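You operate a simulated robot arm through the tools that you are given. There is no shell and no other tool. Be economical: measure what you need, move in short steps, check, and stop when the job is done.

Carry out the task below with a simulated robot arm. There is one attempt and no reset: what you move stays moved.

Task
Work the blue lid 4 times in the flap tester; flap left open means rework tray, else good tray.
Fine: lock the yellow clamp first, free it after. Where these are worked on the way, their far stop is far enough and under half their travel is too little: yellow clamp.

Only the result counts: the job must be done as asked and must still hold three seconds after the hand-in. Knocking over, shifting, dropping, spilling or breaking anything else fails it. A push-on lid holds only when it is set on centred and level and pressed home; a screw cap is set on level and turned clockwise until tight.

Robot
A 6-joint arm with a two-finger gripper on a trunk, on a base that drives. Base frame: it is fixed to the floor where the robot stands at the start and does not move with it; the origin is under the middle of the robot, x ahead of it, y to its left, z up; the surface under the hand at the start is at about z = 0.84. Lengths are in m, angles in rad, forces in N, time in s.
Its first joint turns from -2.897 to 2.897 rad. Places, roughly: seat of the flap tester [0.7, 0.2, 0.8]; teal lever [0.8, 0.2, 0.9]; yellow clamp [0.8, 0.1, 0.9]; zero button [0.8, 0.1, 0.9]. Payload 2.54 kg.
The tool frame sits at the grasp point between the pads (the TCP): z along the fingers, y along the line on which they close. The tips reach 0.03 m beyond it. Largest opening 0.116 m; the body of the gripper starts 0.095 m behind the TCP.
Orientation is that of the tool frame in the base frame, as [roll, pitch, yaw] about the fixed x, y, z axes, in that order (R = Rz(yaw) Ry(pitch) Rx(roll)). With the fingers straight down and closing along the base's y, the tool's x points along the base's -x, its y along +y and its z along -z.

Tools
- The arm moves only by the tool servo_tool. Its argument "increments" is a list of rows, each a list of 7 numbers: the gripper command, from -1 (shut) to 1 (fully open), values between in proportion, then the shift along the base's x, y, z in mm, then the turn, a rotation vector about the base's x, y, z in rad. In form: [[gripper, tx, ty, tz, ax, ay, az], ...]. A call has 1 to 20 rows; each row shifts and turns the commanded pose from where the row before left it. A row lasts 0.2 s, in which the tool goes at most 0.05 m and 0.15 rad; a call with a longer step from one row to the next is refused whole, and so is a gripper value outside its range. Where a pose cannot be reached the arm comes as near as it can. A force on the tool above 40 N (or 10 N above the force at the start of the call, whichever is more), or a blocked arm, ends the call early, and 0.2 s more pass. Each finger travels about 0.072 m/s and halts on what it meets, pressing with about 37 N; the grip force reading is that of the motor and also rises with nothing between the fingers. The clock runs only during rows and for 0.2 s after the last one: add rows that do not move to give the fingers time. The reply holds the time, the measured pose of the TCP, the force on the tool along the base axes, the opening and the grip force, in the units named above and with some noise, with the torque about the TCP (base axes, N m) and any sound that the robot's microphone picked up.
- Cameras (640 x 400 px; columns grow to the right, rows downward): "scene" is now at [-0.0265, 0.1523, 1.4251]; the picture's right is [0.03, -1.00, 0.00], its down [-0.42, -0.01, -0.91] and it looks along [0.91, 0.03, -0.42] (base axes); focal length 248 px, centre (320, 200). "wrist" rides on the gripper at [0.069, -0.015, -0.122] in the tool frame; the picture's right is [0.21, 0.98, 0.00], its down [-0.83, 0.18, -0.53] and it looks along [-0.52, 0.11, 0.85] (tool axes); focal length 251 px, centre (320, 200). There is no depth. A picture from a camera that has moved, and an enlarged one, comes with that camera's place and axes in the base frame and with its lens.
- capture(camera): a new picture of that camera. No time passes.
- steer(legs): drives the robot by 1 to 6 legs, each [ahead, left, turn to the left] in m, m and rad, along the robot's own axes; the way and the turn of a leg run together, so that a leg with both is an arc; at most 1.5 m and 3.142 rad a leg. The arm and the cameras ride along, it lands a little off, and it stops where it bumps. It gives what a move gives.
- aim_head(pan, tilt): turns the head with the scene camera to pan (to the left, within 2.094 rad either way) and tilt (down, from -0.506 to 1.204), counted from straight ahead of the robot. It gives what a move gives.
- enlarge(camera, box): a new picture of the part [left, top, right, bottom] of that camera's present view, enlarged. No time passes.
- job_done(): hands the job in; it is judged then, once.

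Go step by step. Nothing tells you exact positions but the pictures and the camera data: compare them with the known pose of the tool, close in by small moves and look again before you grip or let go. The budget is 120 turns and 82 pictures, counting those below and the enlarged ones. Unless the task says otherwise, let go and move clear before handing in, and close with one line.

The tools are called by a JSON object that holds its "method" and its "body". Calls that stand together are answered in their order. servo_tool: Moves the arm, as the interface text tells. Its arguments: {"type":"object","properties":{"increments":{"type":"array","items":{"type":"array","items":{"type":"number"}}}},"required":["increments"]} The other tools are called the same way: steer (legs) drives the base; aim_head (pan, tilt) turns the head that bears the scene camera; capture (camera) takes a picture; enlarge (camera, box) takes an enlarged picture of a part of a camera's view; job_done () hands the job in.

At the start:

```text
t: 0.0
ee_pos: [0.6577, 0.1588, 1.2171]
ee_rot: [3.14, 0.0, -3.141]
contact_force: [-0.3, 0.0, 0.3]
ft_torque: [0.01, 0.01, -0.02]
opening: 0.1161
grasp_force: 0.0
robot x, y, heading: [-0.0026, -0.0051, 0.003]
head pan, tilt: [0.035, 0.436]
```

scene: 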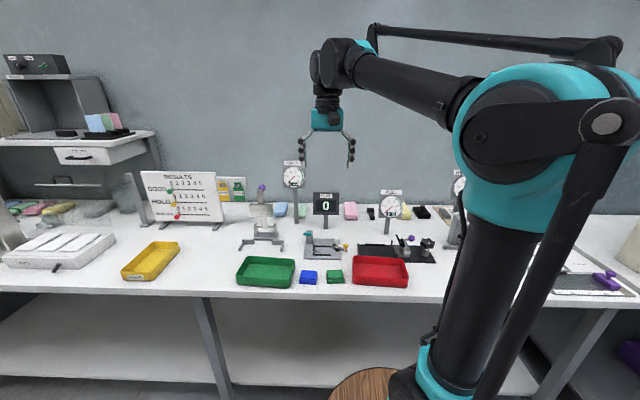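
wrist: 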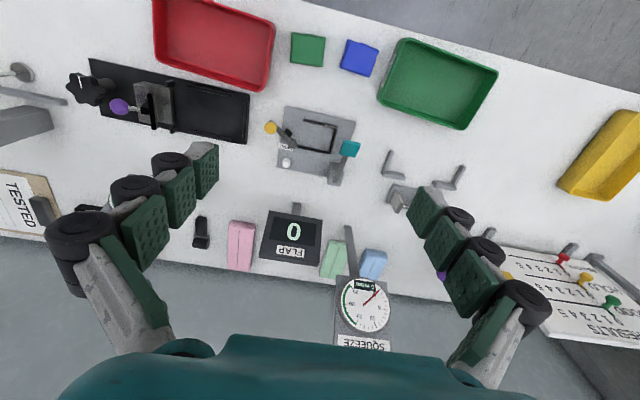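

I see the flap tester ahead (grey plate with teal lever, yellow clamp, "FLAP" counter) with blue and green lids and red/green/yellow trays near it. I'll take closer looks first.

{"method": "enlarge", "body": {"camera": "wrist", "box": [220, 80, 400, 200]}}

{"method": "enlarge", "body": {"camera": "scene", "box": [220, 180, 460, 300]}}

{"method": "enlarge", "body": {"camera": "scene", "box": [100, 160, 300, 300]}}

```text
3.33 times, centred on (310, 140) of wrist
camera zoom: at [0.5888, 0.1435, 1.339], right [-0.21, 0.98, 0.0], down [0.83, 0.18, 0.53], along [0.52, 0.11, -0.85], focal length 838 px, centre (353, 400)
```

zoom: 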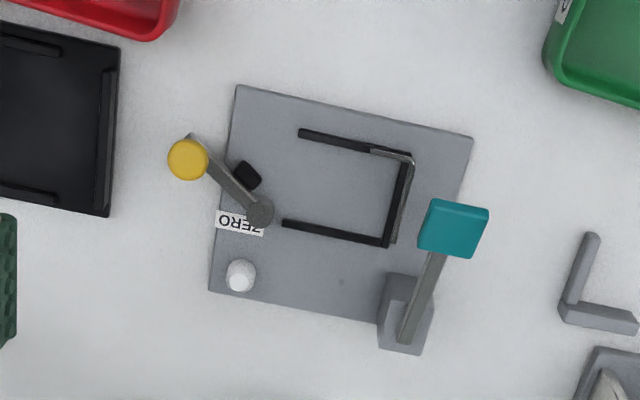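

```text
2.67 times, centred on (340, 240) of scene
camera zoom: at [-0.0265, 0.1523, 1.4251], right [0.03, -1.0, 0.0], down [-0.42, -0.01, -0.91], along [0.91, 0.03, -0.42], focal length 660 px, centre (267, 93)
```

zoom: 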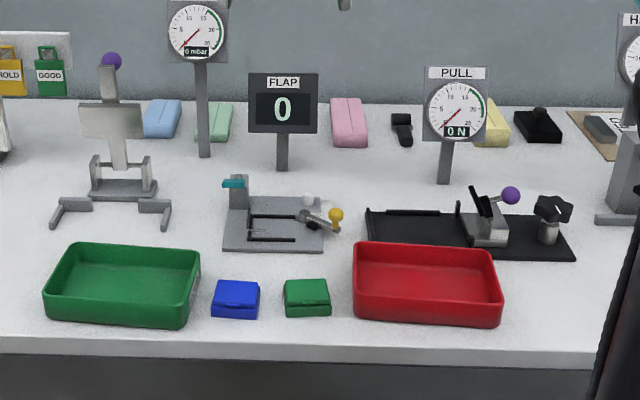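

```text
2.86 times, centred on (200, 230) of scene
camera zoom: at [-0.0265, 0.1523, 1.4251], right [0.03, -1.0, 0.0], down [-0.42, -0.01, -0.91], along [0.91, 0.03, -0.42], focal length 708 px, centre (663, 114)
```

zoom: 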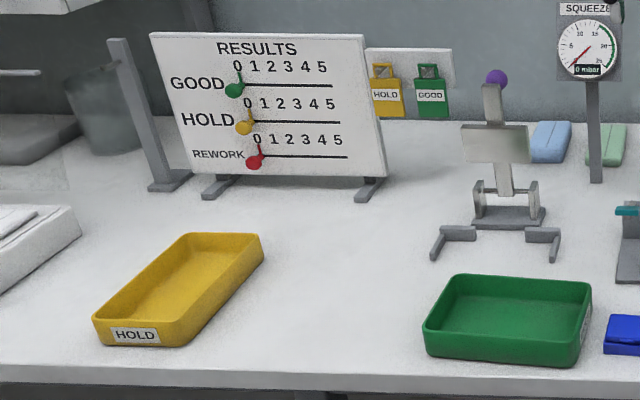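

The tester and lid are roughly located (U-seat about x 0.71–0.77, y 0.14–0.20; blue lid about (0.595, 0.208)). I'll look closer at the lid and lever, and lower the hand somewhat.

{"method": "enlarge", "body": {"camera": "scene", "box": [290, 260, 354, 300]}}

{"method": "enlarge", "body": {"camera": "scene", "box": [294, 220, 358, 260]}}

{"method": "servo_tool", "body": {"increments": [[1, -30, 5, -40, 0, 0, 0], [1, -30, 5, -40, 0, 0, 0], [1, -30, 5, -40, 0, 0, 0], [1, -20, 5, -40, 0, 0, 0], [1, 0, 0, 0, 0, 0, 0]]}}

{"method": "capture", "body": {"camera": "wrist"}}

```text
10.00 times, centred on (322, 280) of scene
camera zoom: at [-0.0265, 0.1523, 1.4251], right [0.03, -1.0, 0.0], down [-0.42, -0.01, -0.91], along [0.91, 0.03, -0.42], focal length 2476 px, centre (300, -600)
```

zoom: 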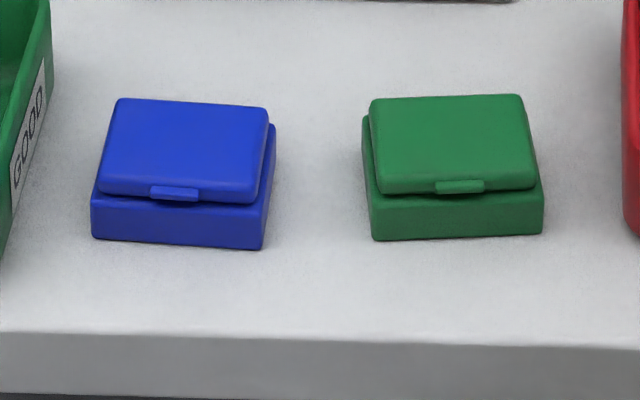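

```text
10.00 times, centred on (326, 240) of scene
camera zoom: at [-0.0265, 0.1523, 1.4251], right [0.03, -1.0, 0.0], down [-0.42, -0.01, -0.91], along [0.91, 0.03, -0.42], focal length 2476 px, centre (260, -200)
```

zoom: 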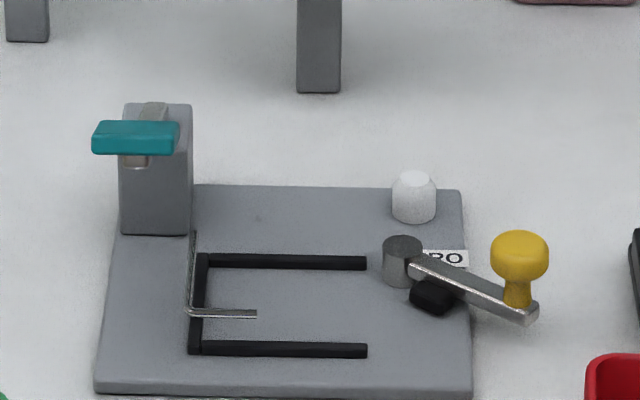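

```text
refused: row 1 steps farther than a row can; nothing moved
```

```text
74 pictures are left
camera wrist: at [0.5888, 0.1435, 1.339], right [-0.21, 0.98, 0.0], down [0.83, 0.18, 0.53], along [0.52, 0.11, -0.85], focal length 251 px, centre (320, 200)
```

wrist: 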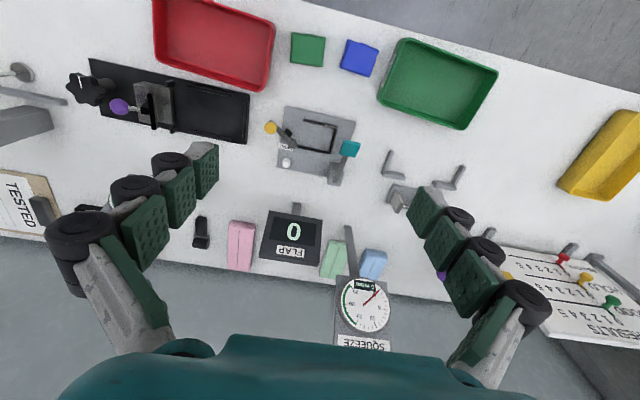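

The blue lid is a small flip-top box with its tab toward me. The tester has a wire hook by its seat. I'll bring the hand lower over the lid/tester for close views.

{"method": "servo_tool", "body": {"increments": [[1, -20, 5, -40, 0, 0, 0], [1, -20, 5, -40, 0, 0, 0], [1, -20, 5, -40, 0, 0, 0], [1, -20, 5, -40, 0, 0, 0], [1, -10, 5, -40, 0, 0, 0], [1, 0, 0, 0, 0, 0, 0]]}}

{"method": "capture", "body": {"camera": "wrist"}}

```text
t: 1.4
ee_pos: [0.5666, 0.1831, 1.0186]
ee_rot: [3.141, -0.001, 3.141]
contact_force: [-0.6, 0.3, 0.4]
ft_torque: [-0.01, -0.01, 0.01]
opening: 0.1158
grasp_force: 0.2
robot x, y, heading: [-0.0003, -0.0008, 0.002]
head pan, tilt: [0.035, 0.436]
```

```text
73 pictures are left
camera wrist: at [0.4969, 0.1681, 1.1413], right [-0.21, 0.98, 0.0], down [0.83, 0.18, 0.53], along [0.52, 0.11, -0.85], focal length 251 px, centre (320, 200)
```

wrist: 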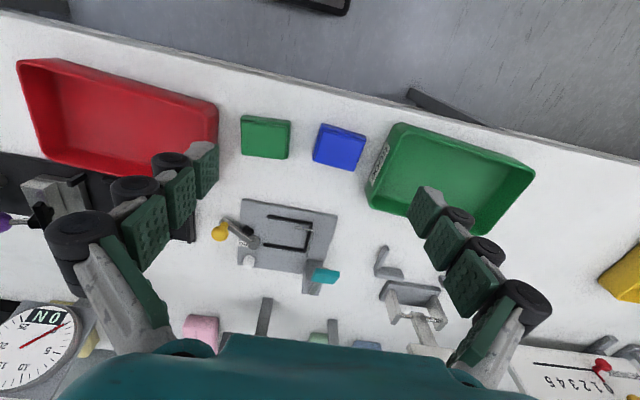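

{"method": "enlarge", "body": {"camera": "wrist", "box": [230, 100, 390, 200]}}

{"method": "enlarge", "body": {"camera": "wrist", "box": [205, 190, 349, 280]}}

```text
4.00 times, centred on (310, 150) of wrist
camera zoom: at [0.4969, 0.1681, 1.1413], right [-0.21, 0.98, 0.0], down [0.83, 0.18, 0.53], along [0.52, 0.11, -0.85], focal length 1006 px, centre (360, 400)
```

zoom: 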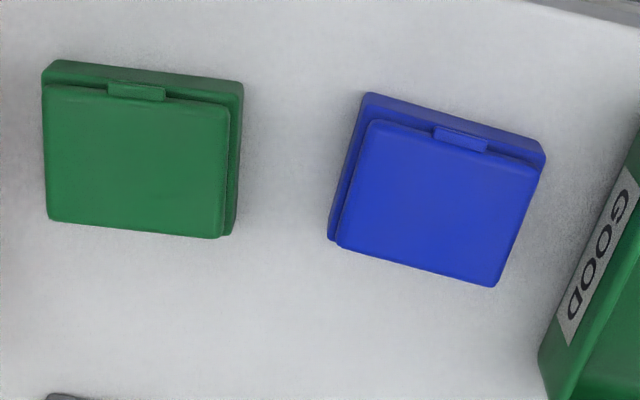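

```text
4.44 times, centred on (277, 235) of wrist
camera zoom: at [0.4969, 0.1681, 1.1413], right [-0.21, 0.98, 0.0], down [0.83, 0.18, 0.53], along [0.52, 0.11, -0.85], focal length 1118 px, centre (511, 44)
```

zoom: 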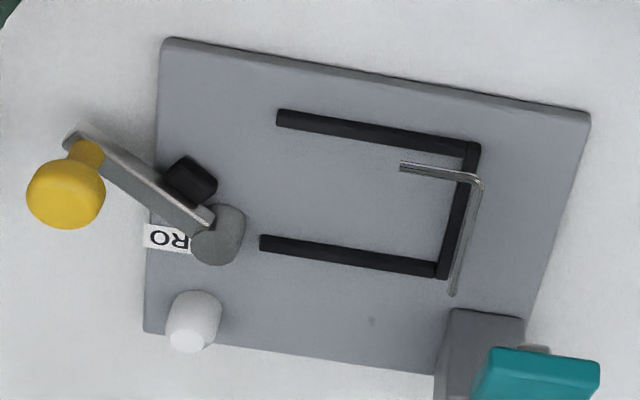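

Lid is yawed about −0.12 rad with its tab towards −x, about 55 × 46 mm, which fits the U seat. I'll look at the tester from closer before grasping.

{"method": "servo_tool", "body": {"increments": [[1, 40, -5, 0, 0, 0, 0], [1, 40, -10, -10, 0, 0, 0], [1, 15, -15, -15, 0, 0, 0], [1, 0, 0, 0, 0, 0, 0]]}}

{"method": "enlarge", "body": {"camera": "wrist", "box": [192, 80, 448, 240]}}

```text
t: 2.4
ee_pos: [0.6631, 0.1525, 0.993]
ee_rot: [3.141, 0.0, 3.141]
contact_force: [0.4, 0.2, -0.3]
ft_torque: [-0.04, 0.0, 0.01]
opening: 0.1161
grasp_force: 0.0
robot x, y, heading: [0.0024, -0.0026, 0.001]
head pan, tilt: [0.035, 0.436]
```

```text
2.50 times, centred on (320, 160) of wrist
camera zoom: at [0.5943, 0.1383, 1.1142], right [-0.21, 0.98, 0.0], down [0.83, 0.18, 0.53], along [0.52, 0.11, -0.85], focal length 629 px, centre (320, 300)
```

zoom: 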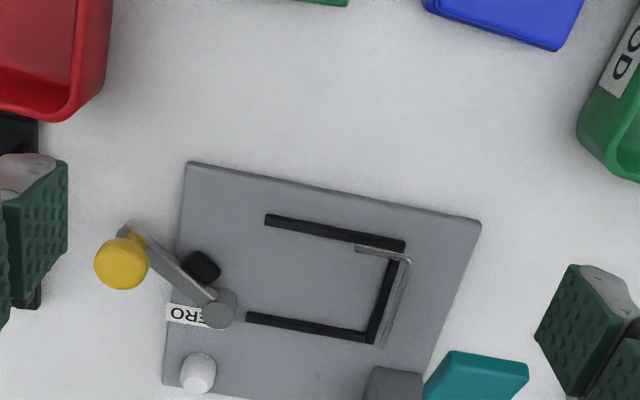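

Seat centre comes out at about (0.740, 0.171) with the open side towards −y. I'll grip the lid on its front/back faces (avoiding the wire), so I rotate the hand about +90° and move above the lid.

{"method": "servo_tool", "body": {"increments": [[1, -6.5, 4.8, -1, 0, 0, 0.1451], [1, -6.5, 4.8, -1, 0, 0, 0.1451], [1, -6.5, 4.8, -1, 0, 0, 0.1451], [1, -6.5, 4.8, -1, 0, 0, 0.1451], [1, -6.5, 4.8, -1, 0, 0, 0.1451], [1, -6.5, 4.8, -1, 0, 0, 0.1451], [1, -6.5, 4.8, -1, 0, 0, 0.1451], [1, -6.5, 4.8, -1, 0, 0, 0.1451], [1, -6.5, 4.8, -1, 0, 0, 0.1451], [1, -6.5, 4.8, -1, 0, 0, 0.1451], [1, 0, 0, 0, 0, 0, 0]]}}

{"method": "capture", "body": {"camera": "wrist"}}

```text
t: 4.8
ee_pos: [0.5985, 0.2012, 0.9809]
ee_rot: [-3.141, 0.0, -1.689]
contact_force: [-0.1, 0.5, 0.6]
ft_torque: [-0.02, 0.02, -0.02]
opening: 0.1159
grasp_force: 0.0
robot x, y, heading: [-0.0013, -0.0033, -0.002]
head pan, tilt: [0.035, 0.436]
```

```text
69 pictures are left
camera wrist: at [0.6046, 0.1311, 1.1031], right [-1.0, -0.1, 0.0], down [-0.08, 0.84, 0.53], along [-0.05, 0.53, -0.85], focal length 251 px, centre (320, 200)
```

wrist: 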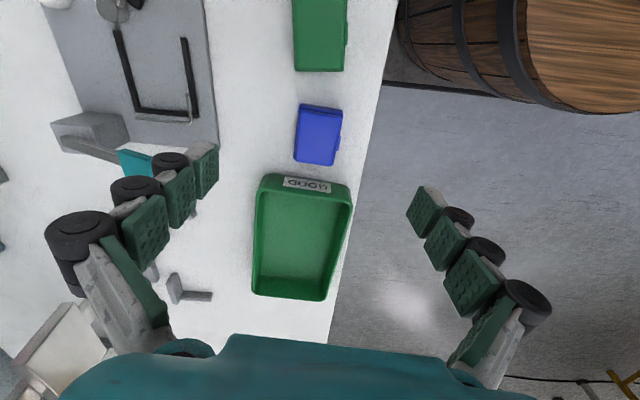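

The lid lies nearly under the TCP. I'll zoom for a precise measurement.

{"method": "enlarge", "body": {"camera": "wrist", "box": [272, 90, 368, 150]}}

{"method": "enlarge", "body": {"camera": "wrist", "box": [272, 120, 368, 180]}}

```text
6.67 times, centred on (320, 120) of wrist
camera zoom: at [0.6046, 0.1311, 1.1031], right [-1.0, -0.1, 0.0], down [-0.08, 0.84, 0.53], along [-0.05, 0.53, -0.85], focal length 1676 px, centre (320, 733)
```

zoom: 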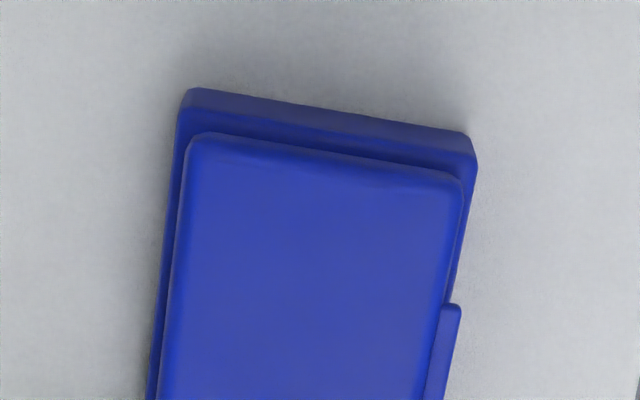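

```text
6.67 times, centred on (320, 150) of wrist
camera zoom: at [0.6046, 0.1311, 1.1031], right [-1.0, -0.1, 0.0], down [-0.08, 0.84, 0.53], along [-0.05, 0.53, -0.85], focal length 1676 px, centre (320, 533)
```

zoom: 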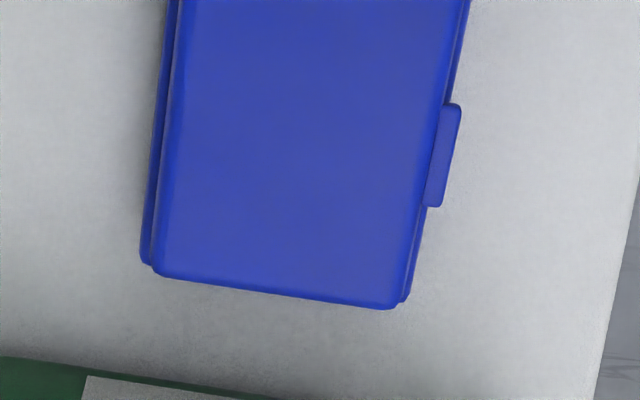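

Refined: lid centre ≈ (0.6005, 0.2117), yaw ≈ −0.063, tab at y 0.205–0.220. I'll grip beside the tab, at y ≈ 0.192, with tips just above the bench.

{"method": "servo_tool", "body": {"increments": [[1, 0.5, -9.5, 0, 0, 0, 0.055], [1, 0, 0, -40, 0, 0, 0], [1, 0, 0, -40, 0, 0, 0], [0.2, 0, 0, -10, 0, 0, 0], [0.2, 0, 0, 0, 0, 0, 0], [0.2, 0, 0, 0, 0, 0, 0]]}}

{"method": "capture", "body": {"camera": "wrist"}}

{"method": "enlarge", "body": {"camera": "scene", "box": [270, 240, 366, 300]}}

```text
t: 6.2
ee_pos: [0.5986, 0.1916, 0.8936]
ee_rot: [3.14, -0.001, -1.635]
contact_force: [-0.3, -0.1, 0.7]
ft_torque: [-0.03, 0.01, 0.0]
opening: 0.0697
grasp_force: 0.0
robot x, y, heading: [0.0004, -0.0003, 0.001]
head pan, tilt: [0.035, 0.436]
```

```text
66 pictures are left
camera wrist: at [0.6089, 0.122, 1.0145], right [-0.99, -0.15, 0.0], down [-0.13, 0.84, 0.53], along [-0.08, 0.53, -0.85], focal length 251 px, centre (320, 200)
```

wrist: 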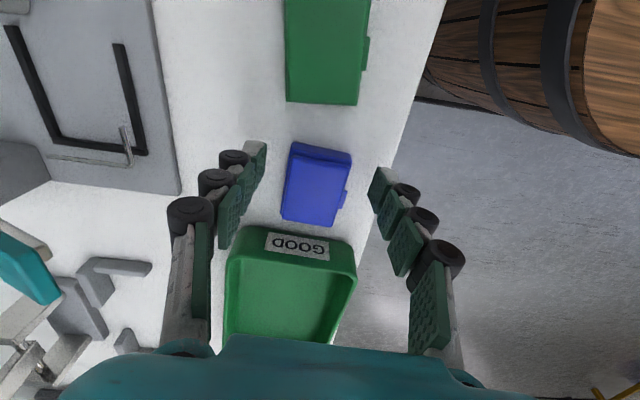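

```text
6.67 times, centred on (318, 270) of scene
camera zoom: at [-0.0265, 0.1523, 1.4251], right [0.03, -1.0, 0.0], down [-0.42, -0.01, -0.91], along [0.91, 0.03, -0.42], focal length 1651 px, centre (333, -267)
```

zoom: 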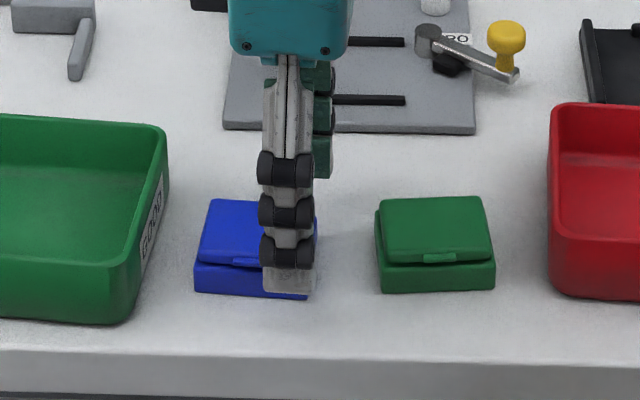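

Alignment looks right; I'll lower the last 16 mm and close on the lid.

{"method": "servo_tool", "body": {"increments": [[0.2, 0, 0, -8, 0, 0, 0], [0.2, 0, 0, -8, 0, 0, 0], [0.0, 0, 0, 0, 0, 0, 0], [-0.3, 0, 0, 0, 0, 0, 0], [-0.5, 0, 0, 0, 0, 0, 0], [-0.5, 0, 0, 0, 0, 0, 0], [-0.5, 0, 0, 0, 0, 0, 0]]}}

{"method": "enlarge", "body": {"camera": "wrist", "box": [224, 100, 416, 220]}}

```text
t: 7.8
ee_pos: [0.5988, 0.1915, 0.8765]
ee_rot: [3.141, 0.0, -1.636]
contact_force: [-0.6, -0.1, 0.3]
ft_torque: [-0.02, 0.01, -0.03]
opening: 0.0424
grasp_force: 37.2
robot x, y, heading: [-0.0004, -0.0046, 0.0]
head pan, tilt: [0.035, 0.436]
```

```text
3.33 times, centred on (320, 160) of wrist
camera zoom: at [0.6084, 0.122, 0.998], right [-0.99, -0.15, 0.0], down [-0.13, 0.84, 0.53], along [-0.08, 0.53, -0.85], focal length 838 px, centre (320, 333)
```

zoom: 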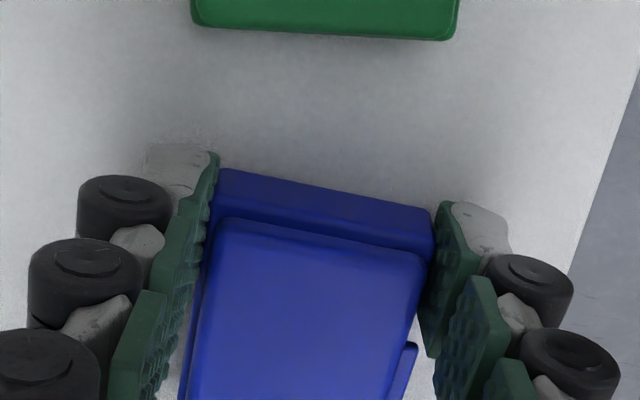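

The lid is gripped (42.4 mm). I'll lift it, square it up, and carry it above the seat.

{"method": "servo_tool", "body": {"increments": [[-0.5, 0, 0, 20, 0, 0, 0], [-0.5, 0, 0, 40, 0, 0, 0], [-0.5, 0, 0, 15, 0, 0, 0.064], [-0.5, 35, -11, 0, 0, 0, 0], [-0.5, 35, -11, 0, 0, 0, 0], [-0.5, 35, -11, 0, 0, 0, 0], [-0.5, 36, -11, 0, 0, 0, 0], [-0.5, 0, 0, 0, 0, 0, 0]]}}

{"method": "capture", "body": {"camera": "wrist"}}

{"method": "enlarge", "body": {"camera": "scene", "box": [270, 200, 382, 270]}}

```text
t: 9.6
ee_pos: [0.7396, 0.1463, 0.9501]
ee_rot: [3.141, 0.0, -1.571]
contact_force: [-0.7, -0.8, -0.1]
ft_torque: [0.01, 0.03, -0.01]
opening: 0.0424
grasp_force: 37.1
robot x, y, heading: [-0.0013, 0.0044, -0.001]
head pan, tilt: [0.035, 0.436]
```

```text
63 pictures are left
camera wrist: at [0.7547, 0.0782, 1.0726], right [-0.98, -0.21, 0.0], down [-0.18, 0.83, 0.53], along [-0.11, 0.52, -0.85], focal length 251 px, centre (320, 200)
```

wrist: 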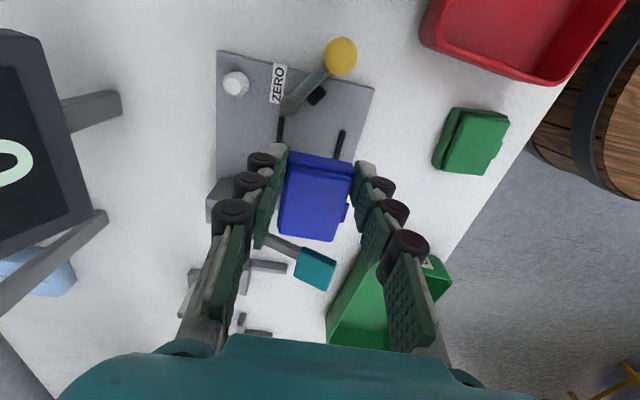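

```text
5.71 times, centred on (326, 235) of scene
camera zoom: at [-0.0266, 0.1523, 1.4251], right [0.03, -1.0, 0.0], down [-0.42, -0.01, -0.91], along [0.91, 0.03, -0.42], focal length 1415 px, centre (286, 0)
```

zoom: 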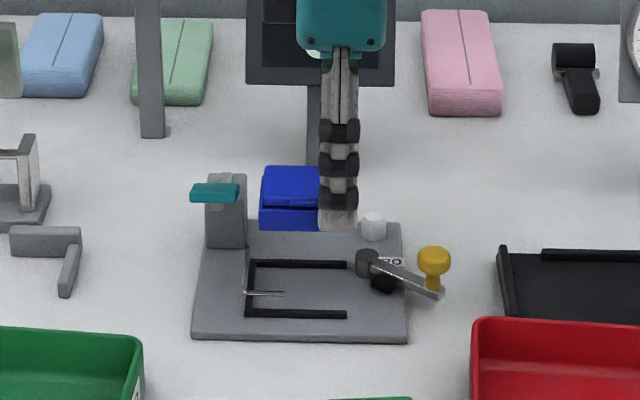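

The lid hangs above the seat. I'll zoom to check its alignment against the two bars.

{"method": "enlarge", "body": {"camera": "wrist", "box": [256, 90, 384, 170]}}

```text
5.00 times, centred on (320, 130) of wrist
camera zoom: at [0.7547, 0.0782, 1.0726], right [-0.98, -0.21, 0.0], down [-0.18, 0.83, 0.53], along [-0.11, 0.52, -0.85], focal length 1257 px, centre (320, 550)
```

zoom: 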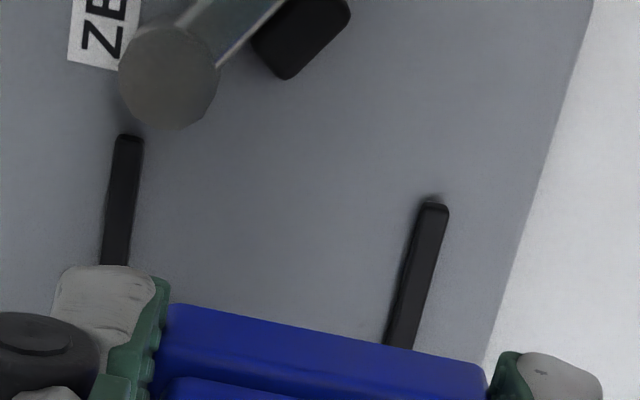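

Bars suggest the seat centre is x ≈ 0.746, so I'll shift +6 mm in x, lower most of the way, and check again.

{"method": "servo_tool", "body": {"increments": [[-0.5, 6, 0, -10, 0, 0, 0], [-0.5, 0, 0, -15, 0, 0, 0], [-0.5, 0, 0, -10, 0, 0, 0], [-0.5, 0, 0, -5, 0, 0, 0], [-0.5, 0, 0, 0, 0, 0, 0]]}}

{"method": "enlarge", "body": {"camera": "wrist", "box": [240, 80, 400, 180]}}

{"method": "enlarge", "body": {"camera": "scene", "box": [294, 220, 358, 260]}}

```text
t: 10.8
ee_pos: [0.7461, 0.1484, 0.9123]
ee_rot: [-3.141, -0.001, -1.572]
contact_force: [0.3, -0.4, 0.0]
ft_torque: [0.01, 0.01, -0.02]
opening: 0.0422
grasp_force: 36.8
robot x, y, heading: [0.0011, 0.0011, 0.006]
head pan, tilt: [0.035, 0.436]
```

```text
4.00 times, centred on (320, 130) of wrist
camera zoom: at [0.7608, 0.079, 1.0333], right [-0.98, -0.21, 0.0], down [-0.18, 0.83, 0.53], along [-0.11, 0.52, -0.85], focal length 1006 px, centre (320, 480)
```

zoom: 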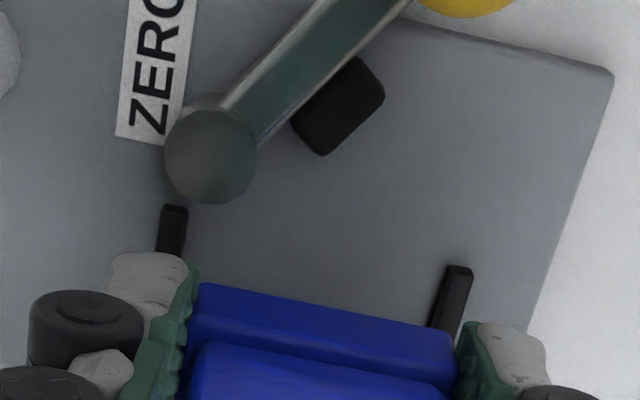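

```text
10.00 times, centred on (326, 240) of scene
camera zoom: at [-0.0265, 0.1523, 1.4251], right [0.03, -1.0, 0.0], down [-0.42, -0.01, -0.91], along [0.91, 0.03, -0.42], focal length 2476 px, centre (260, -200)
```

zoom: 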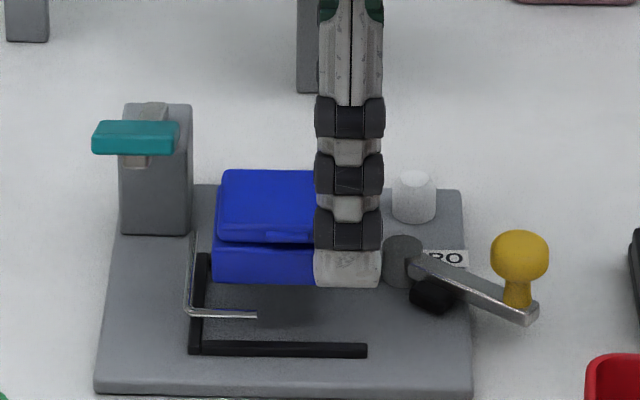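

Lid and bars now share the same centre within about 1 mm. I'll lower gently until contact.

{"method": "servo_tool", "body": {"increments": [[-0.5, 0, 0, -8, 0, 0, 0], [-0.5, 0, 0, -6, 0, 0, 0], [-0.5, 0, 0, -4, 0, 0, 0], [-0.5, 0, 0, -2, 0, 0, 0], [-0.5, 0, 0, 0, 0, 0, 0]]}}

{"method": "enlarge", "body": {"camera": "scene", "box": [294, 220, 358, 260]}}

```text
t: 12.0
ee_pos: [0.7463, 0.1475, 0.892]
ee_rot: [-3.141, 0.0, -1.571]
contact_force: [0.9, 0.5, -0.6]
ft_torque: [0.01, 0.0, -0.01]
opening: 0.0421
grasp_force: 37.6
robot x, y, heading: [-0.0007, -0.004, -0.0]
head pan, tilt: [0.035, 0.436]
```

```text
10.00 times, centred on (326, 240) of scene
camera zoom: at [-0.0265, 0.1523, 1.4251], right [0.03, -1.0, 0.0], down [-0.42, -0.01, -0.91], along [0.91, 0.03, -0.42], focal length 2476 px, centre (260, -200)
```

zoom: 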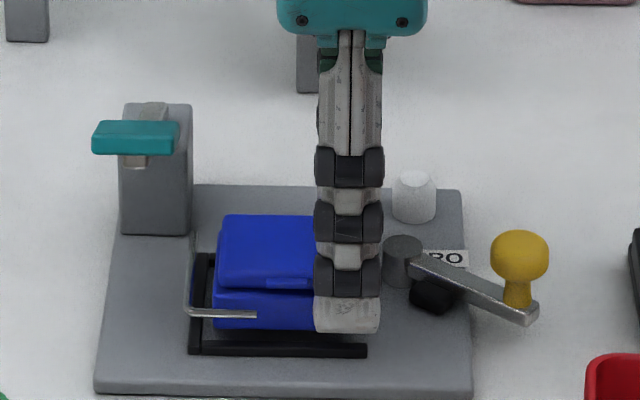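

Lid is about 5–8 mm above the plate, clear of the wire. I'll nudge +1.5 mm in y and lower until it rests.

{"method": "servo_tool", "body": {"increments": [[-0.5, 0, 1.5, 0, 0, 0, 0], [-0.5, 0, 0, -2, 0, 0, 0], [-0.5, 0, 0, -2, 0, 0, 0], [-0.5, 0, 0, -1, 0, 0, 0], [-0.5, 0, 0, 0, 0, 0, 0]]}}

{"method": "enlarge", "body": {"camera": "scene", "box": [294, 220, 358, 260]}}

```text
t: 13.2
ee_pos: [0.746, 0.1491, 0.8874]
ee_rot: [3.142, 0.002, -1.573]
contact_force: [1.1, -1.2, -0.6]
ft_torque: [-0.01, 0.02, 0.02]
opening: 0.0422
grasp_force: 37.1
robot x, y, heading: [-0.0013, -0.0009, 0.0]
head pan, tilt: [0.035, 0.436]
```

```text
10.00 times, centred on (326, 240) of scene
camera zoom: at [-0.0265, 0.1523, 1.4251], right [0.03, -1.0, 0.0], down [-0.42, -0.01, -0.91], along [0.91, 0.03, -0.42], focal length 2476 px, centre (260, -200)
```

zoom: 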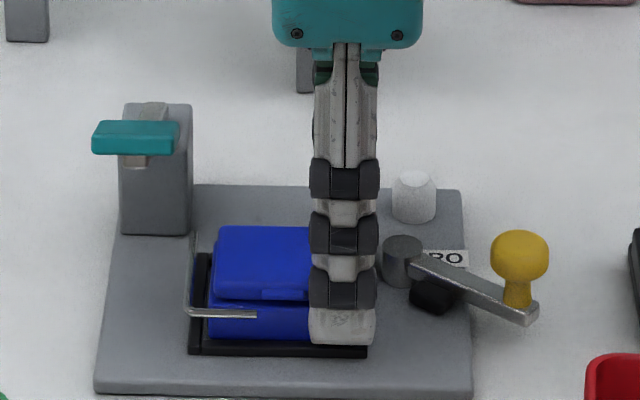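

No contact yet; continue lowering in 1 mm steps.

{"method": "servo_tool", "body": {"increments": [[-0.5, 0, -0.5, -1, 0, 0, 0], [-0.5, 0, 0, -1, 0, 0, 0], [-0.5, 0, 0, 0, 0, 0, 0]]}}

{"method": "enlarge", "body": {"camera": "scene", "box": [302, 235, 334, 255]}}

```text
t: 14.0
ee_pos: [0.7449, 0.1488, 0.8847]
ee_rot: [-3.141, 0.001, -1.571]
contact_force: [-0.2, -1.2, 4.0]
ft_torque: [0.11, -0.02, 0.0]
opening: 0.0422
grasp_force: 36.7
robot x, y, heading: [0.0025, 0.0018, -0.005]
head pan, tilt: [0.035, 0.436]
```

```text
16.00 times, centred on (318, 245) of scene
camera zoom: at [-0.0266, 0.1523, 1.4251], right [0.03, -1.0, 0.0], down [-0.42, -0.01, -0.91], along [0.91, 0.03, -0.42], focal length 3962 px, centre (352, -520)
```

zoom: 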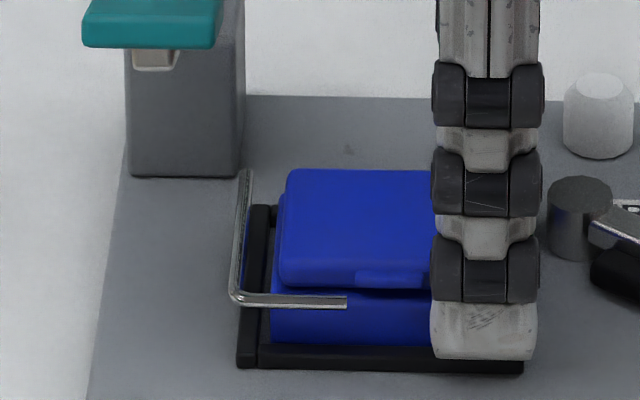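

It's resting on the plate (4 N). Release gently and rise.

{"method": "servo_tool", "body": {"increments": [[-0.2, 0, 0, 0, 0, 0, 0], [-0.1, 0, 0, 0, 0, 0, 0], [0.0, 0, 0, 0, 0, 0, 0], [0.03, 0, 0, 0, 0, 0, 0], [0.03, 0, 0, 15, 0, 0, 0], [0.03, 0, 0, 40, 0, 0, 0], [0.03, 0, 0, 40, 0, 0, 0], [0.03, 0, 0, 0, 0, 0, 0]]}}

{"method": "capture", "body": {"camera": "wrist"}}

{"method": "enlarge", "body": {"camera": "scene", "box": [294, 220, 358, 260]}}

```text
t: 15.8
ee_pos: [0.7467, 0.1491, 0.9803]
ee_rot: [3.142, 0.0, -1.572]
contact_force: [0.2, 0.2, 0.1]
ft_torque: [0.02, 0.02, 0.01]
opening: 0.0596
grasp_force: 0.1
robot x, y, heading: [-0.0004, -0.0036, 0.007]
head pan, tilt: [0.035, 0.436]
```

```text
55 pictures are left
camera wrist: at [0.7612, 0.0803, 1.1029], right [-0.98, -0.21, 0.0], down [-0.18, 0.83, 0.53], along [-0.11, 0.52, -0.85], focal length 251 px, centre (320, 200)
```

wrist: 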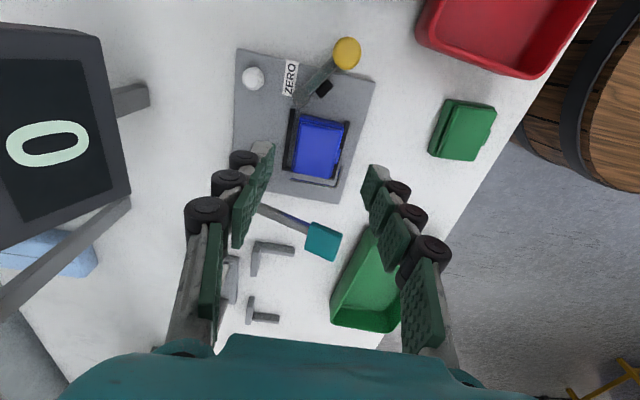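

```text
10.00 times, centred on (326, 240) of scene
camera zoom: at [-0.0265, 0.1523, 1.4251], right [0.03, -1.0, 0.0], down [-0.42, -0.01, -0.91], along [0.91, 0.03, -0.42], focal length 2476 px, centre (260, -200)
```

zoom: 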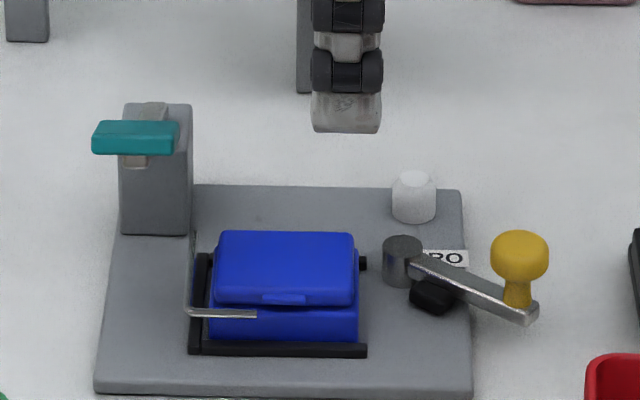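

The lid sits squarely in the seat and the counter reads 0. Next is the clamp: I'll zoom on the knob to locate it.

{"method": "enlarge", "body": {"camera": "wrist", "box": [256, 25, 384, 105]}}

```text
5.00 times, centred on (320, 65) of wrist
camera zoom: at [0.7612, 0.0803, 1.1029], right [-0.98, -0.21, 0.0], down [-0.18, 0.83, 0.53], along [-0.11, 0.52, -0.85], focal length 1257 px, centre (320, 875)
```

zoom: 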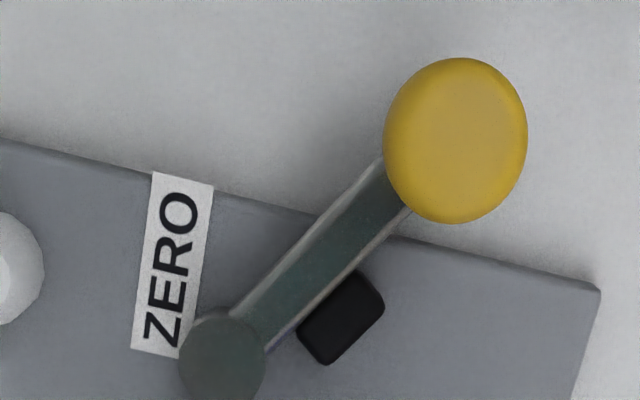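

Knob ≈ (0.739, 0.083), cap at z 0.875–0.892; pivot ≈ (0.768, 0.122). The black pad presses the lid when the knob swings clockwise (towards −x/+y). I'll go above the knob and lower around it.

{"method": "servo_tool", "body": {"increments": [[0.0, -4, -33, 0, 0, 0, 0], [-0.1, -4, -33, 0, 0, 0, 0], [-0.15, 0, 0, -30, 0, 0, 0], [-0.15, 0, 0, -20, 0, 0, 0], [-0.15, 0, 0, 0, 0, 0, 0]]}}

{"method": "capture", "body": {"camera": "wrist"}}

{"method": "enlarge", "body": {"camera": "scene", "box": [310, 220, 374, 260]}}

```text
t: 17.0
ee_pos: [0.7378, 0.083, 0.9281]
ee_rot: [3.141, 0.001, -1.572]
contact_force: [0.4, 0.1, 0.0]
ft_torque: [0.0, 0.02, 0.02]
opening: 0.0493
grasp_force: 0.1
robot x, y, heading: [-0.0022, -0.0034, -0.0]
head pan, tilt: [0.035, 0.436]
```

```text
52 pictures are left
camera wrist: at [0.7526, 0.014, 1.0507], right [-0.98, -0.21, 0.0], down [-0.18, 0.83, 0.53], along [-0.11, 0.52, -0.85], focal length 251 px, centre (320, 200)
```

wrist: 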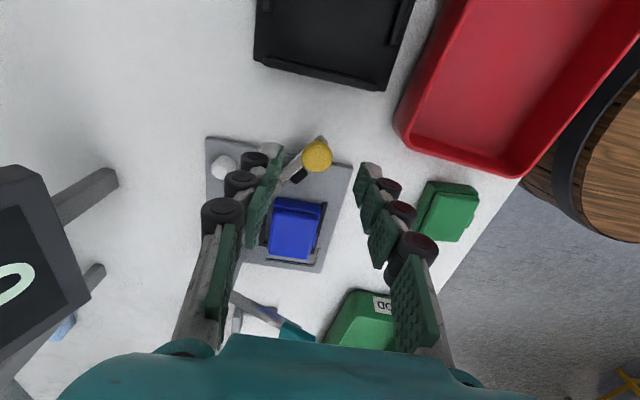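

```text
10.00 times, centred on (342, 240) of scene
camera zoom: at [-0.0265, 0.1523, 1.4251], right [0.03, -1.0, 0.0], down [-0.42, -0.01, -0.91], along [0.91, 0.03, -0.42], focal length 2476 px, centre (100, -200)
```

zoom: 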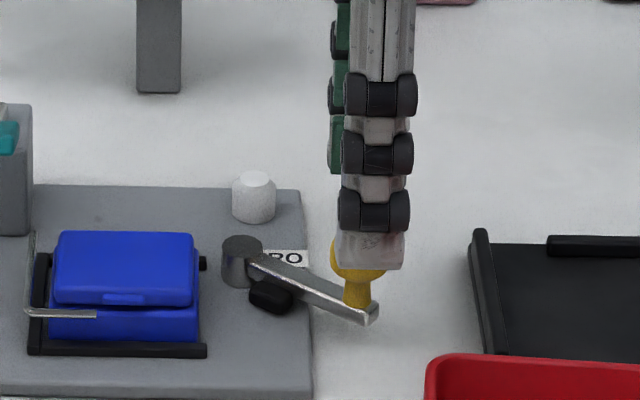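

The knob is between the fingers. Lower and grip the cap.

{"method": "servo_tool", "body": {"increments": [[-0.15, 1, 0, -14, 0, 0, 0], [-0.15, 0, 0, -10, 0, 0, 0], [-0.5, 0, 0, 0, 0, 0, 0], [-0.7, 0, 0, 0, 0, 0, 0], [-0.9, 0, 0, 0, 0, 0, 0], [-0.9, 0, 0, 0, 0, 0, 0]]}}

{"method": "enlarge", "body": {"camera": "wrist", "box": [240, 110, 400, 210]}}

```text
t: 18.4
ee_pos: [0.7384, 0.0831, 0.9048]
ee_rot: [-3.142, 0.001, -1.572]
contact_force: [-1.0, 0.9, -4.5]
ft_torque: [0.07, 0.04, 0.05]
opening: 0.0206
grasp_force: 44.7
robot x, y, heading: [0.0009, -0.0006, 0.004]
head pan, tilt: [0.035, 0.436]
```

```text
4.00 times, centred on (320, 160) of wrist
camera zoom: at [0.7535, 0.0144, 1.0268], right [-0.98, -0.21, 0.0], down [-0.18, 0.83, 0.53], along [-0.11, 0.52, -0.85], focal length 1006 px, centre (320, 360)
```

zoom: 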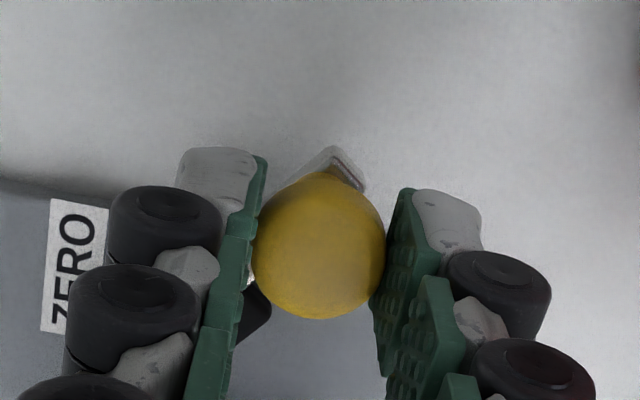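

Knob gripped. Swing it along the arc, first part.

{"method": "servo_tool", "body": {"increments": [[-0.9, -3.7, 3.1, 0, 0, 0, 0], [-0.9, -3.5, 3.5, 0, 0, 0, 0], [-0.9, -3.1, 3.8, 0, 0, 0, 0], [-0.9, -2.6, 4.0, 0, 0, 0, 0], [-0.9, -2.3, 4.3, 0, 0, 0, 0]]}}

{"method": "enlarge", "body": {"camera": "scene", "box": [302, 220, 366, 260]}}

```text
t: 19.6
ee_pos: [0.7242, 0.1004, 0.9054]
ee_rot: [-3.141, -0.001, -1.572]
contact_force: [7.9, -8.1, 7.1]
ft_torque: [-0.64, -0.2, -0.55]
opening: 0.0207
grasp_force: 45.2
robot x, y, heading: [-0.0027, 0.0026, -0.003]
head pan, tilt: [0.035, 0.436]
```

```text
10.00 times, centred on (334, 240) of scene
camera zoom: at [-0.0264, 0.1519, 1.4252], right [0.03, -1.0, 0.0], down [-0.42, -0.01, -0.91], along [0.91, 0.03, -0.42], focal length 2476 px, centre (180, -200)
```

zoom: 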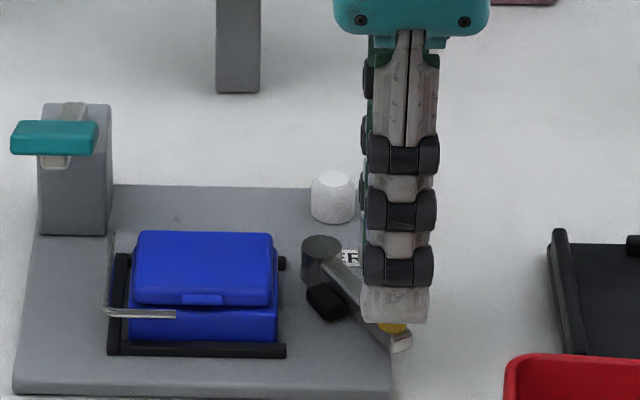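

The clamp arm follows. Continue the swing.

{"method": "servo_tool", "body": {"increments": [[-0.9, -1.8, 4.6, 0, 0, 0, 0], [-0.9, -1.4, 4.7, 0, 0, 0, 0], [-0.9, -0.9, 4.8, 0, 0, 0, 0], [-0.9, 0, 0, 0, 0, 0, 0]]}}

{"method": "enlarge", "body": {"camera": "scene", "box": [302, 220, 366, 260]}}

```text
t: 20.6
ee_pos: [0.718, 0.1154, 0.9034]
ee_rot: [-3.141, 0.0, -1.57]
contact_force: [10.7, -1.9, 2.6]
ft_torque: [-0.18, -0.35, -0.18]
opening: 0.0209
grasp_force: 44.9
robot x, y, heading: [0.0031, 0.0027, 0.003]
head pan, tilt: [0.035, 0.436]
```

```text
10.00 times, centred on (334, 240) of scene
camera zoom: at [-0.0262, 0.1523, 1.4252], right [0.03, -1.0, 0.0], down [-0.42, -0.01, -0.91], along [0.91, 0.03, -0.42], focal length 2476 px, centre (180, -200)
```

zoom: 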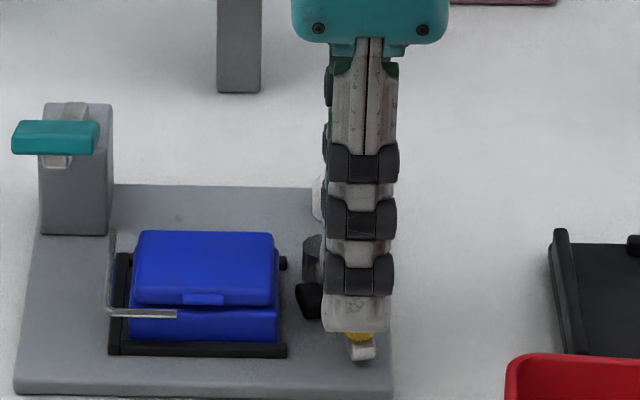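

Pad is still a few mm from the lid; I continue, now turning the hand with the arm to keep the back finger clear of the lid.

{"method": "servo_tool", "body": {"increments": [[-0.9, -0.4, 2.5, 0, 0, 0, -0.1], [-0.9, 0, 2.4, 0, 0, 0, -0.1], [-0.9, 0.1, 2.4, 0, 0, 0, -0.1], [-0.9, 0, 2.4, 0, 0, 0, -0.05], [-0.9, 0, 0, 0, 0, 0, 0]]}}

{"method": "enlarge", "body": {"camera": "scene", "box": [302, 220, 366, 260]}}

{"method": "capture", "body": {"camera": "wrist"}}

```text
t: 21.8
ee_pos: [0.7182, 0.1245, 0.9054]
ee_rot: [3.139, -0.001, -1.923]
contact_force: [-12.3, 2.4, -21.0]
ft_torque: [0.24, 0.24, 0.14]
opening: 0.021
grasp_force: 44.7
robot x, y, heading: [-0.0024, -0.001, -0.002]
head pan, tilt: [0.035, 0.436]
```

```text
10.00 times, centred on (334, 240) of scene
camera zoom: at [-0.0264, 0.1525, 1.4251], right [0.03, -1.0, 0.0], down [-0.42, -0.01, -0.91], along [0.91, 0.03, -0.42], focal length 2476 px, centre (180, -200)
```

zoom: 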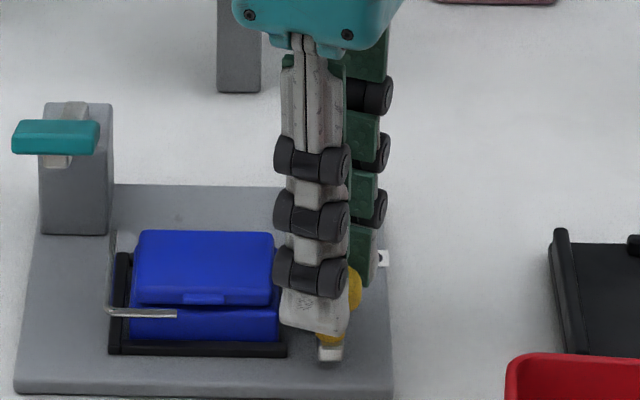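

```text
46 pictures are left
camera wrist: at [0.7083, 0.0552, 1.0264], right [-0.99, 0.14, 0.0], down [0.12, 0.84, 0.53], along [0.07, 0.53, -0.85], focal length 251 px, centre (320, 200)
```

wrist: 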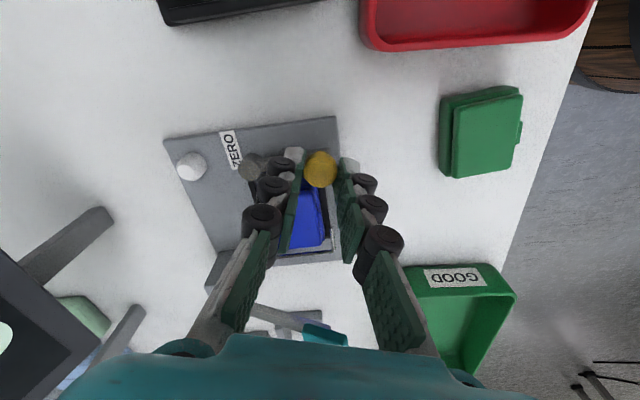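

Forces show some strain; let me see whether the pad touches the lid.

{"method": "enlarge", "body": {"camera": "wrist", "box": [224, 125, 352, 205]}}

```text
5.00 times, centred on (288, 165) of wrist
camera zoom: at [0.7083, 0.0552, 1.0264], right [-0.99, 0.14, 0.0], down [0.12, 0.84, 0.53], along [0.07, 0.53, -0.85], focal length 1257 px, centre (480, 375)
```

zoom: 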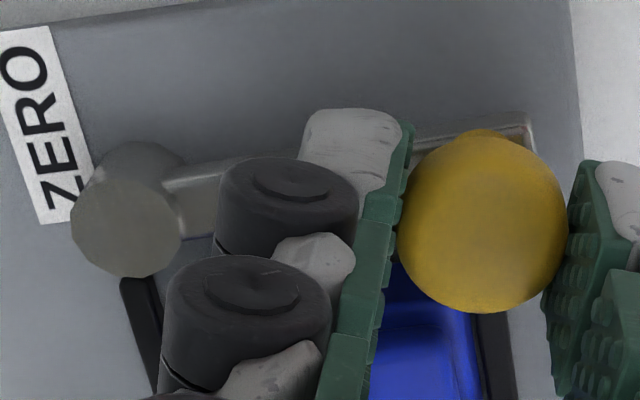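

Arm is about at 180°. I ease the strain slightly and go on in small steps until it meets its stop.

{"method": "servo_tool", "body": {"increments": [[-0.9, -0.7, 0, -1, 0, 0, 0], [-0.9, 0, 2.0, 0, 0, 0, -0.05], [-0.9, 0.2, 2.0, 0, 0, 0, -0.05], [-0.9, 0, 0, 0, 0, 0, 0]]}}

{"method": "enlarge", "body": {"camera": "scene", "box": [302, 220, 366, 260]}}

```text
t: 22.8
ee_pos: [0.7185, 0.1276, 0.9047]
ee_rot: [3.14, -0.001, -2.025]
contact_force: [-9.6, -10.2, 6.7]
ft_torque: [-0.45, 0.33, -0.06]
opening: 0.0207
grasp_force: 45.5
robot x, y, heading: [-0.0007, 0.001, -0.006]
head pan, tilt: [0.035, 0.436]
```

```text
10.00 times, centred on (334, 240) of scene
camera zoom: at [-0.027, 0.1518, 1.4252], right [0.03, -1.0, 0.0], down [-0.42, -0.01, -0.91], along [0.91, 0.03, -0.42], focal length 2476 px, centre (180, -200)
```

zoom: 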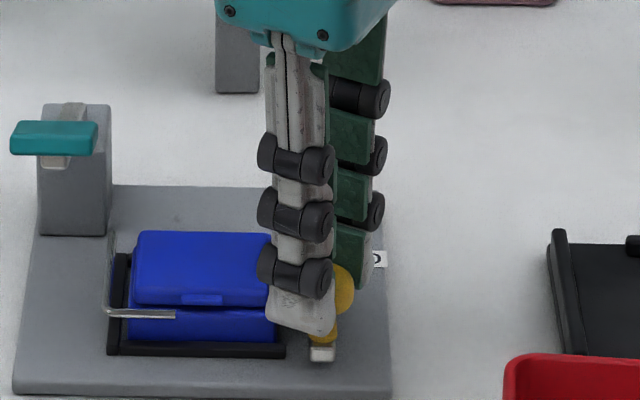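

Resistance in y is appearing (10 N). A little further push to confirm it is the stop.

{"method": "servo_tool", "body": {"increments": [[-0.9, -1, 1.5, 0, 0, 0, 0], [-0.9, 0, 1.5, 0, 0, 0, 0], [-0.9, 0, 0, 0, 0, 0, 0]]}}

```text
t: 23.6
ee_pos: [0.7189, 0.1271, 0.9045]
ee_rot: [-3.139, -0.003, -2.023]
contact_force: [-1.0, -9.5, 7.2]
ft_torque: [-0.63, 0.2, 0.02]
opening: 0.0205
grasp_force: 45.1
robot x, y, heading: [-0.0009, 0.0001, 0.002]
head pan, tilt: [0.035, 0.436]
stopped in row 3: the force on the tool passed its limit at 41 N (the readings are from after the stop); the commanded pose is now the measured one
```

The clamp is against its far stop. Release the knob and rise.

{"method": "servo_tool", "body": {"increments": [[-0.6, 0, 0, 0, 0, 0, 0], [-0.4, 0, 0, 0, 0, 0, 0], [-0.3, 0, 0, 0, 0, 0, 0], [-0.3, 0, 0, 10, 0, 0, 0], [-0.3, 0, 0, 30, 0, 0, 0], [-0.3, 0, 0, 40, 0, 0, 0], [-0.3, 0, 0, 0, 0, 0, 0]]}}

{"method": "capture", "body": {"camera": "wrist"}}

{"method": "enlarge", "body": {"camera": "scene", "box": [294, 220, 358, 260]}}

```text
t: 25.1
ee_pos: [0.7193, 0.1274, 0.9842]
ee_rot: [-3.138, -0.002, -2.025]
contact_force: [0.5, 0.1, 0.6]
ft_torque: [-0.01, 0.0, 0.0]
opening: 0.0404
grasp_force: 0.0
robot x, y, heading: [0.0018, 0.0011, 0.0]
head pan, tilt: [0.035, 0.436]
```

```text
43 pictures are left
camera wrist: at [0.7015, 0.06, 1.1059], right [-0.97, 0.24, 0.0], down [0.2, 0.82, 0.53], along [0.13, 0.52, -0.85], focal length 251 px, centre (320, 200)
```

wrist: 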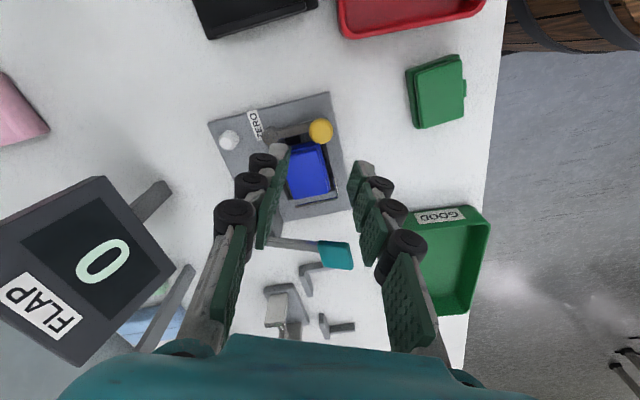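

```text
10.00 times, centred on (326, 240) of scene
camera zoom: at [-0.0263, 0.152, 1.4251], right [0.03, -1.0, 0.0], down [-0.42, -0.01, -0.91], along [0.91, 0.03, -0.42], focal length 2476 px, centre (260, -200)
```

zoom: 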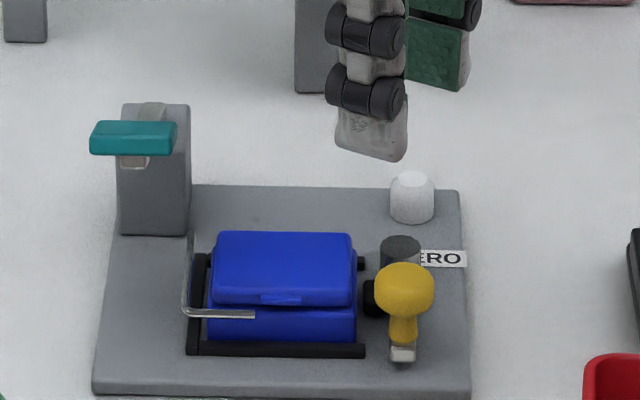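

Clamp locked, lid unmoved. Lever handle ≈ (0.737, 0.229, 0.93); I'll close the fingers and hover above it.

{"method": "servo_tool", "body": {"increments": [[-0.6, 0, 0, 20, 0, 0, 0.11], [-1, 4, 25, 0, 0, 0, 0.11], [-1, 4, 26, 0, 0, 0, 0.11], [-1, 4, 26, 0, 0, 0, 0.11], [-1, 4, 25, 0, 0, 0, 0], [-1, 0, 0, 0, 0, 0, 0]]}}

{"method": "capture", "body": {"camera": "wrist"}}

{"method": "enlarge", "body": {"camera": "scene", "box": [262, 180, 390, 260]}}

```text
t: 26.6
ee_pos: [0.7335, 0.2305, 1.0041]
ee_rot: [-3.138, -0.001, -1.584]
contact_force: [0.3, -1.1, 1.1]
ft_torque: [0.0, 0.0, 0.0]
opening: 0.0001
grasp_force: 28.8
robot x, y, heading: [0.0019, 0.0009, 0.003]
head pan, tilt: [0.035, 0.436]
```

```text
41 pictures are left
camera wrist: at [0.7456, 0.1619, 1.1265], right [-0.98, -0.2, 0.0], down [-0.17, 0.83, 0.53], along [-0.11, 0.52, -0.85], focal length 251 px, centre (320, 200)
```

wrist: 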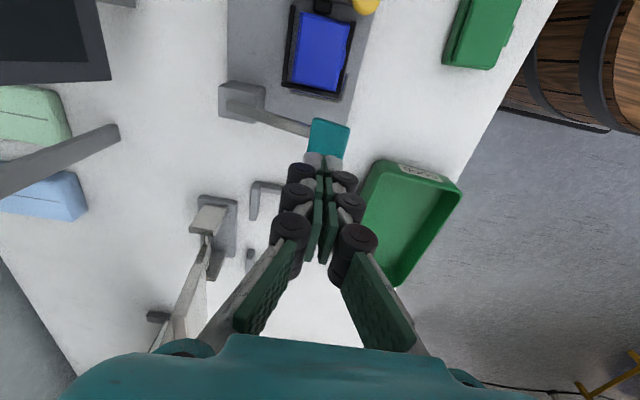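

```text
5.00 times, centred on (326, 220) of scene
camera zoom: at [-0.0263, 0.152, 1.4251], right [0.03, -1.0, 0.0], down [-0.42, -0.01, -0.91], along [0.91, 0.03, -0.42], focal length 1238 px, centre (290, 100)
```

zoom: 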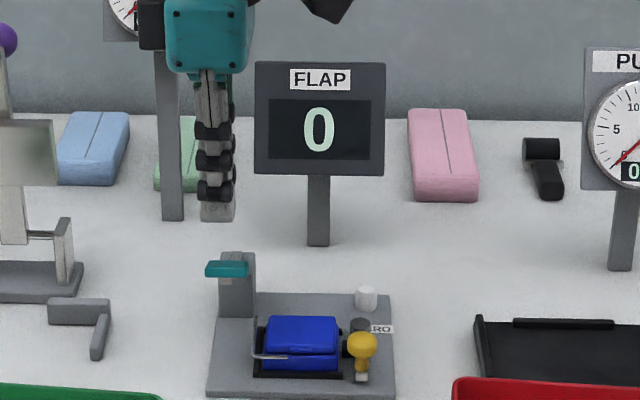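

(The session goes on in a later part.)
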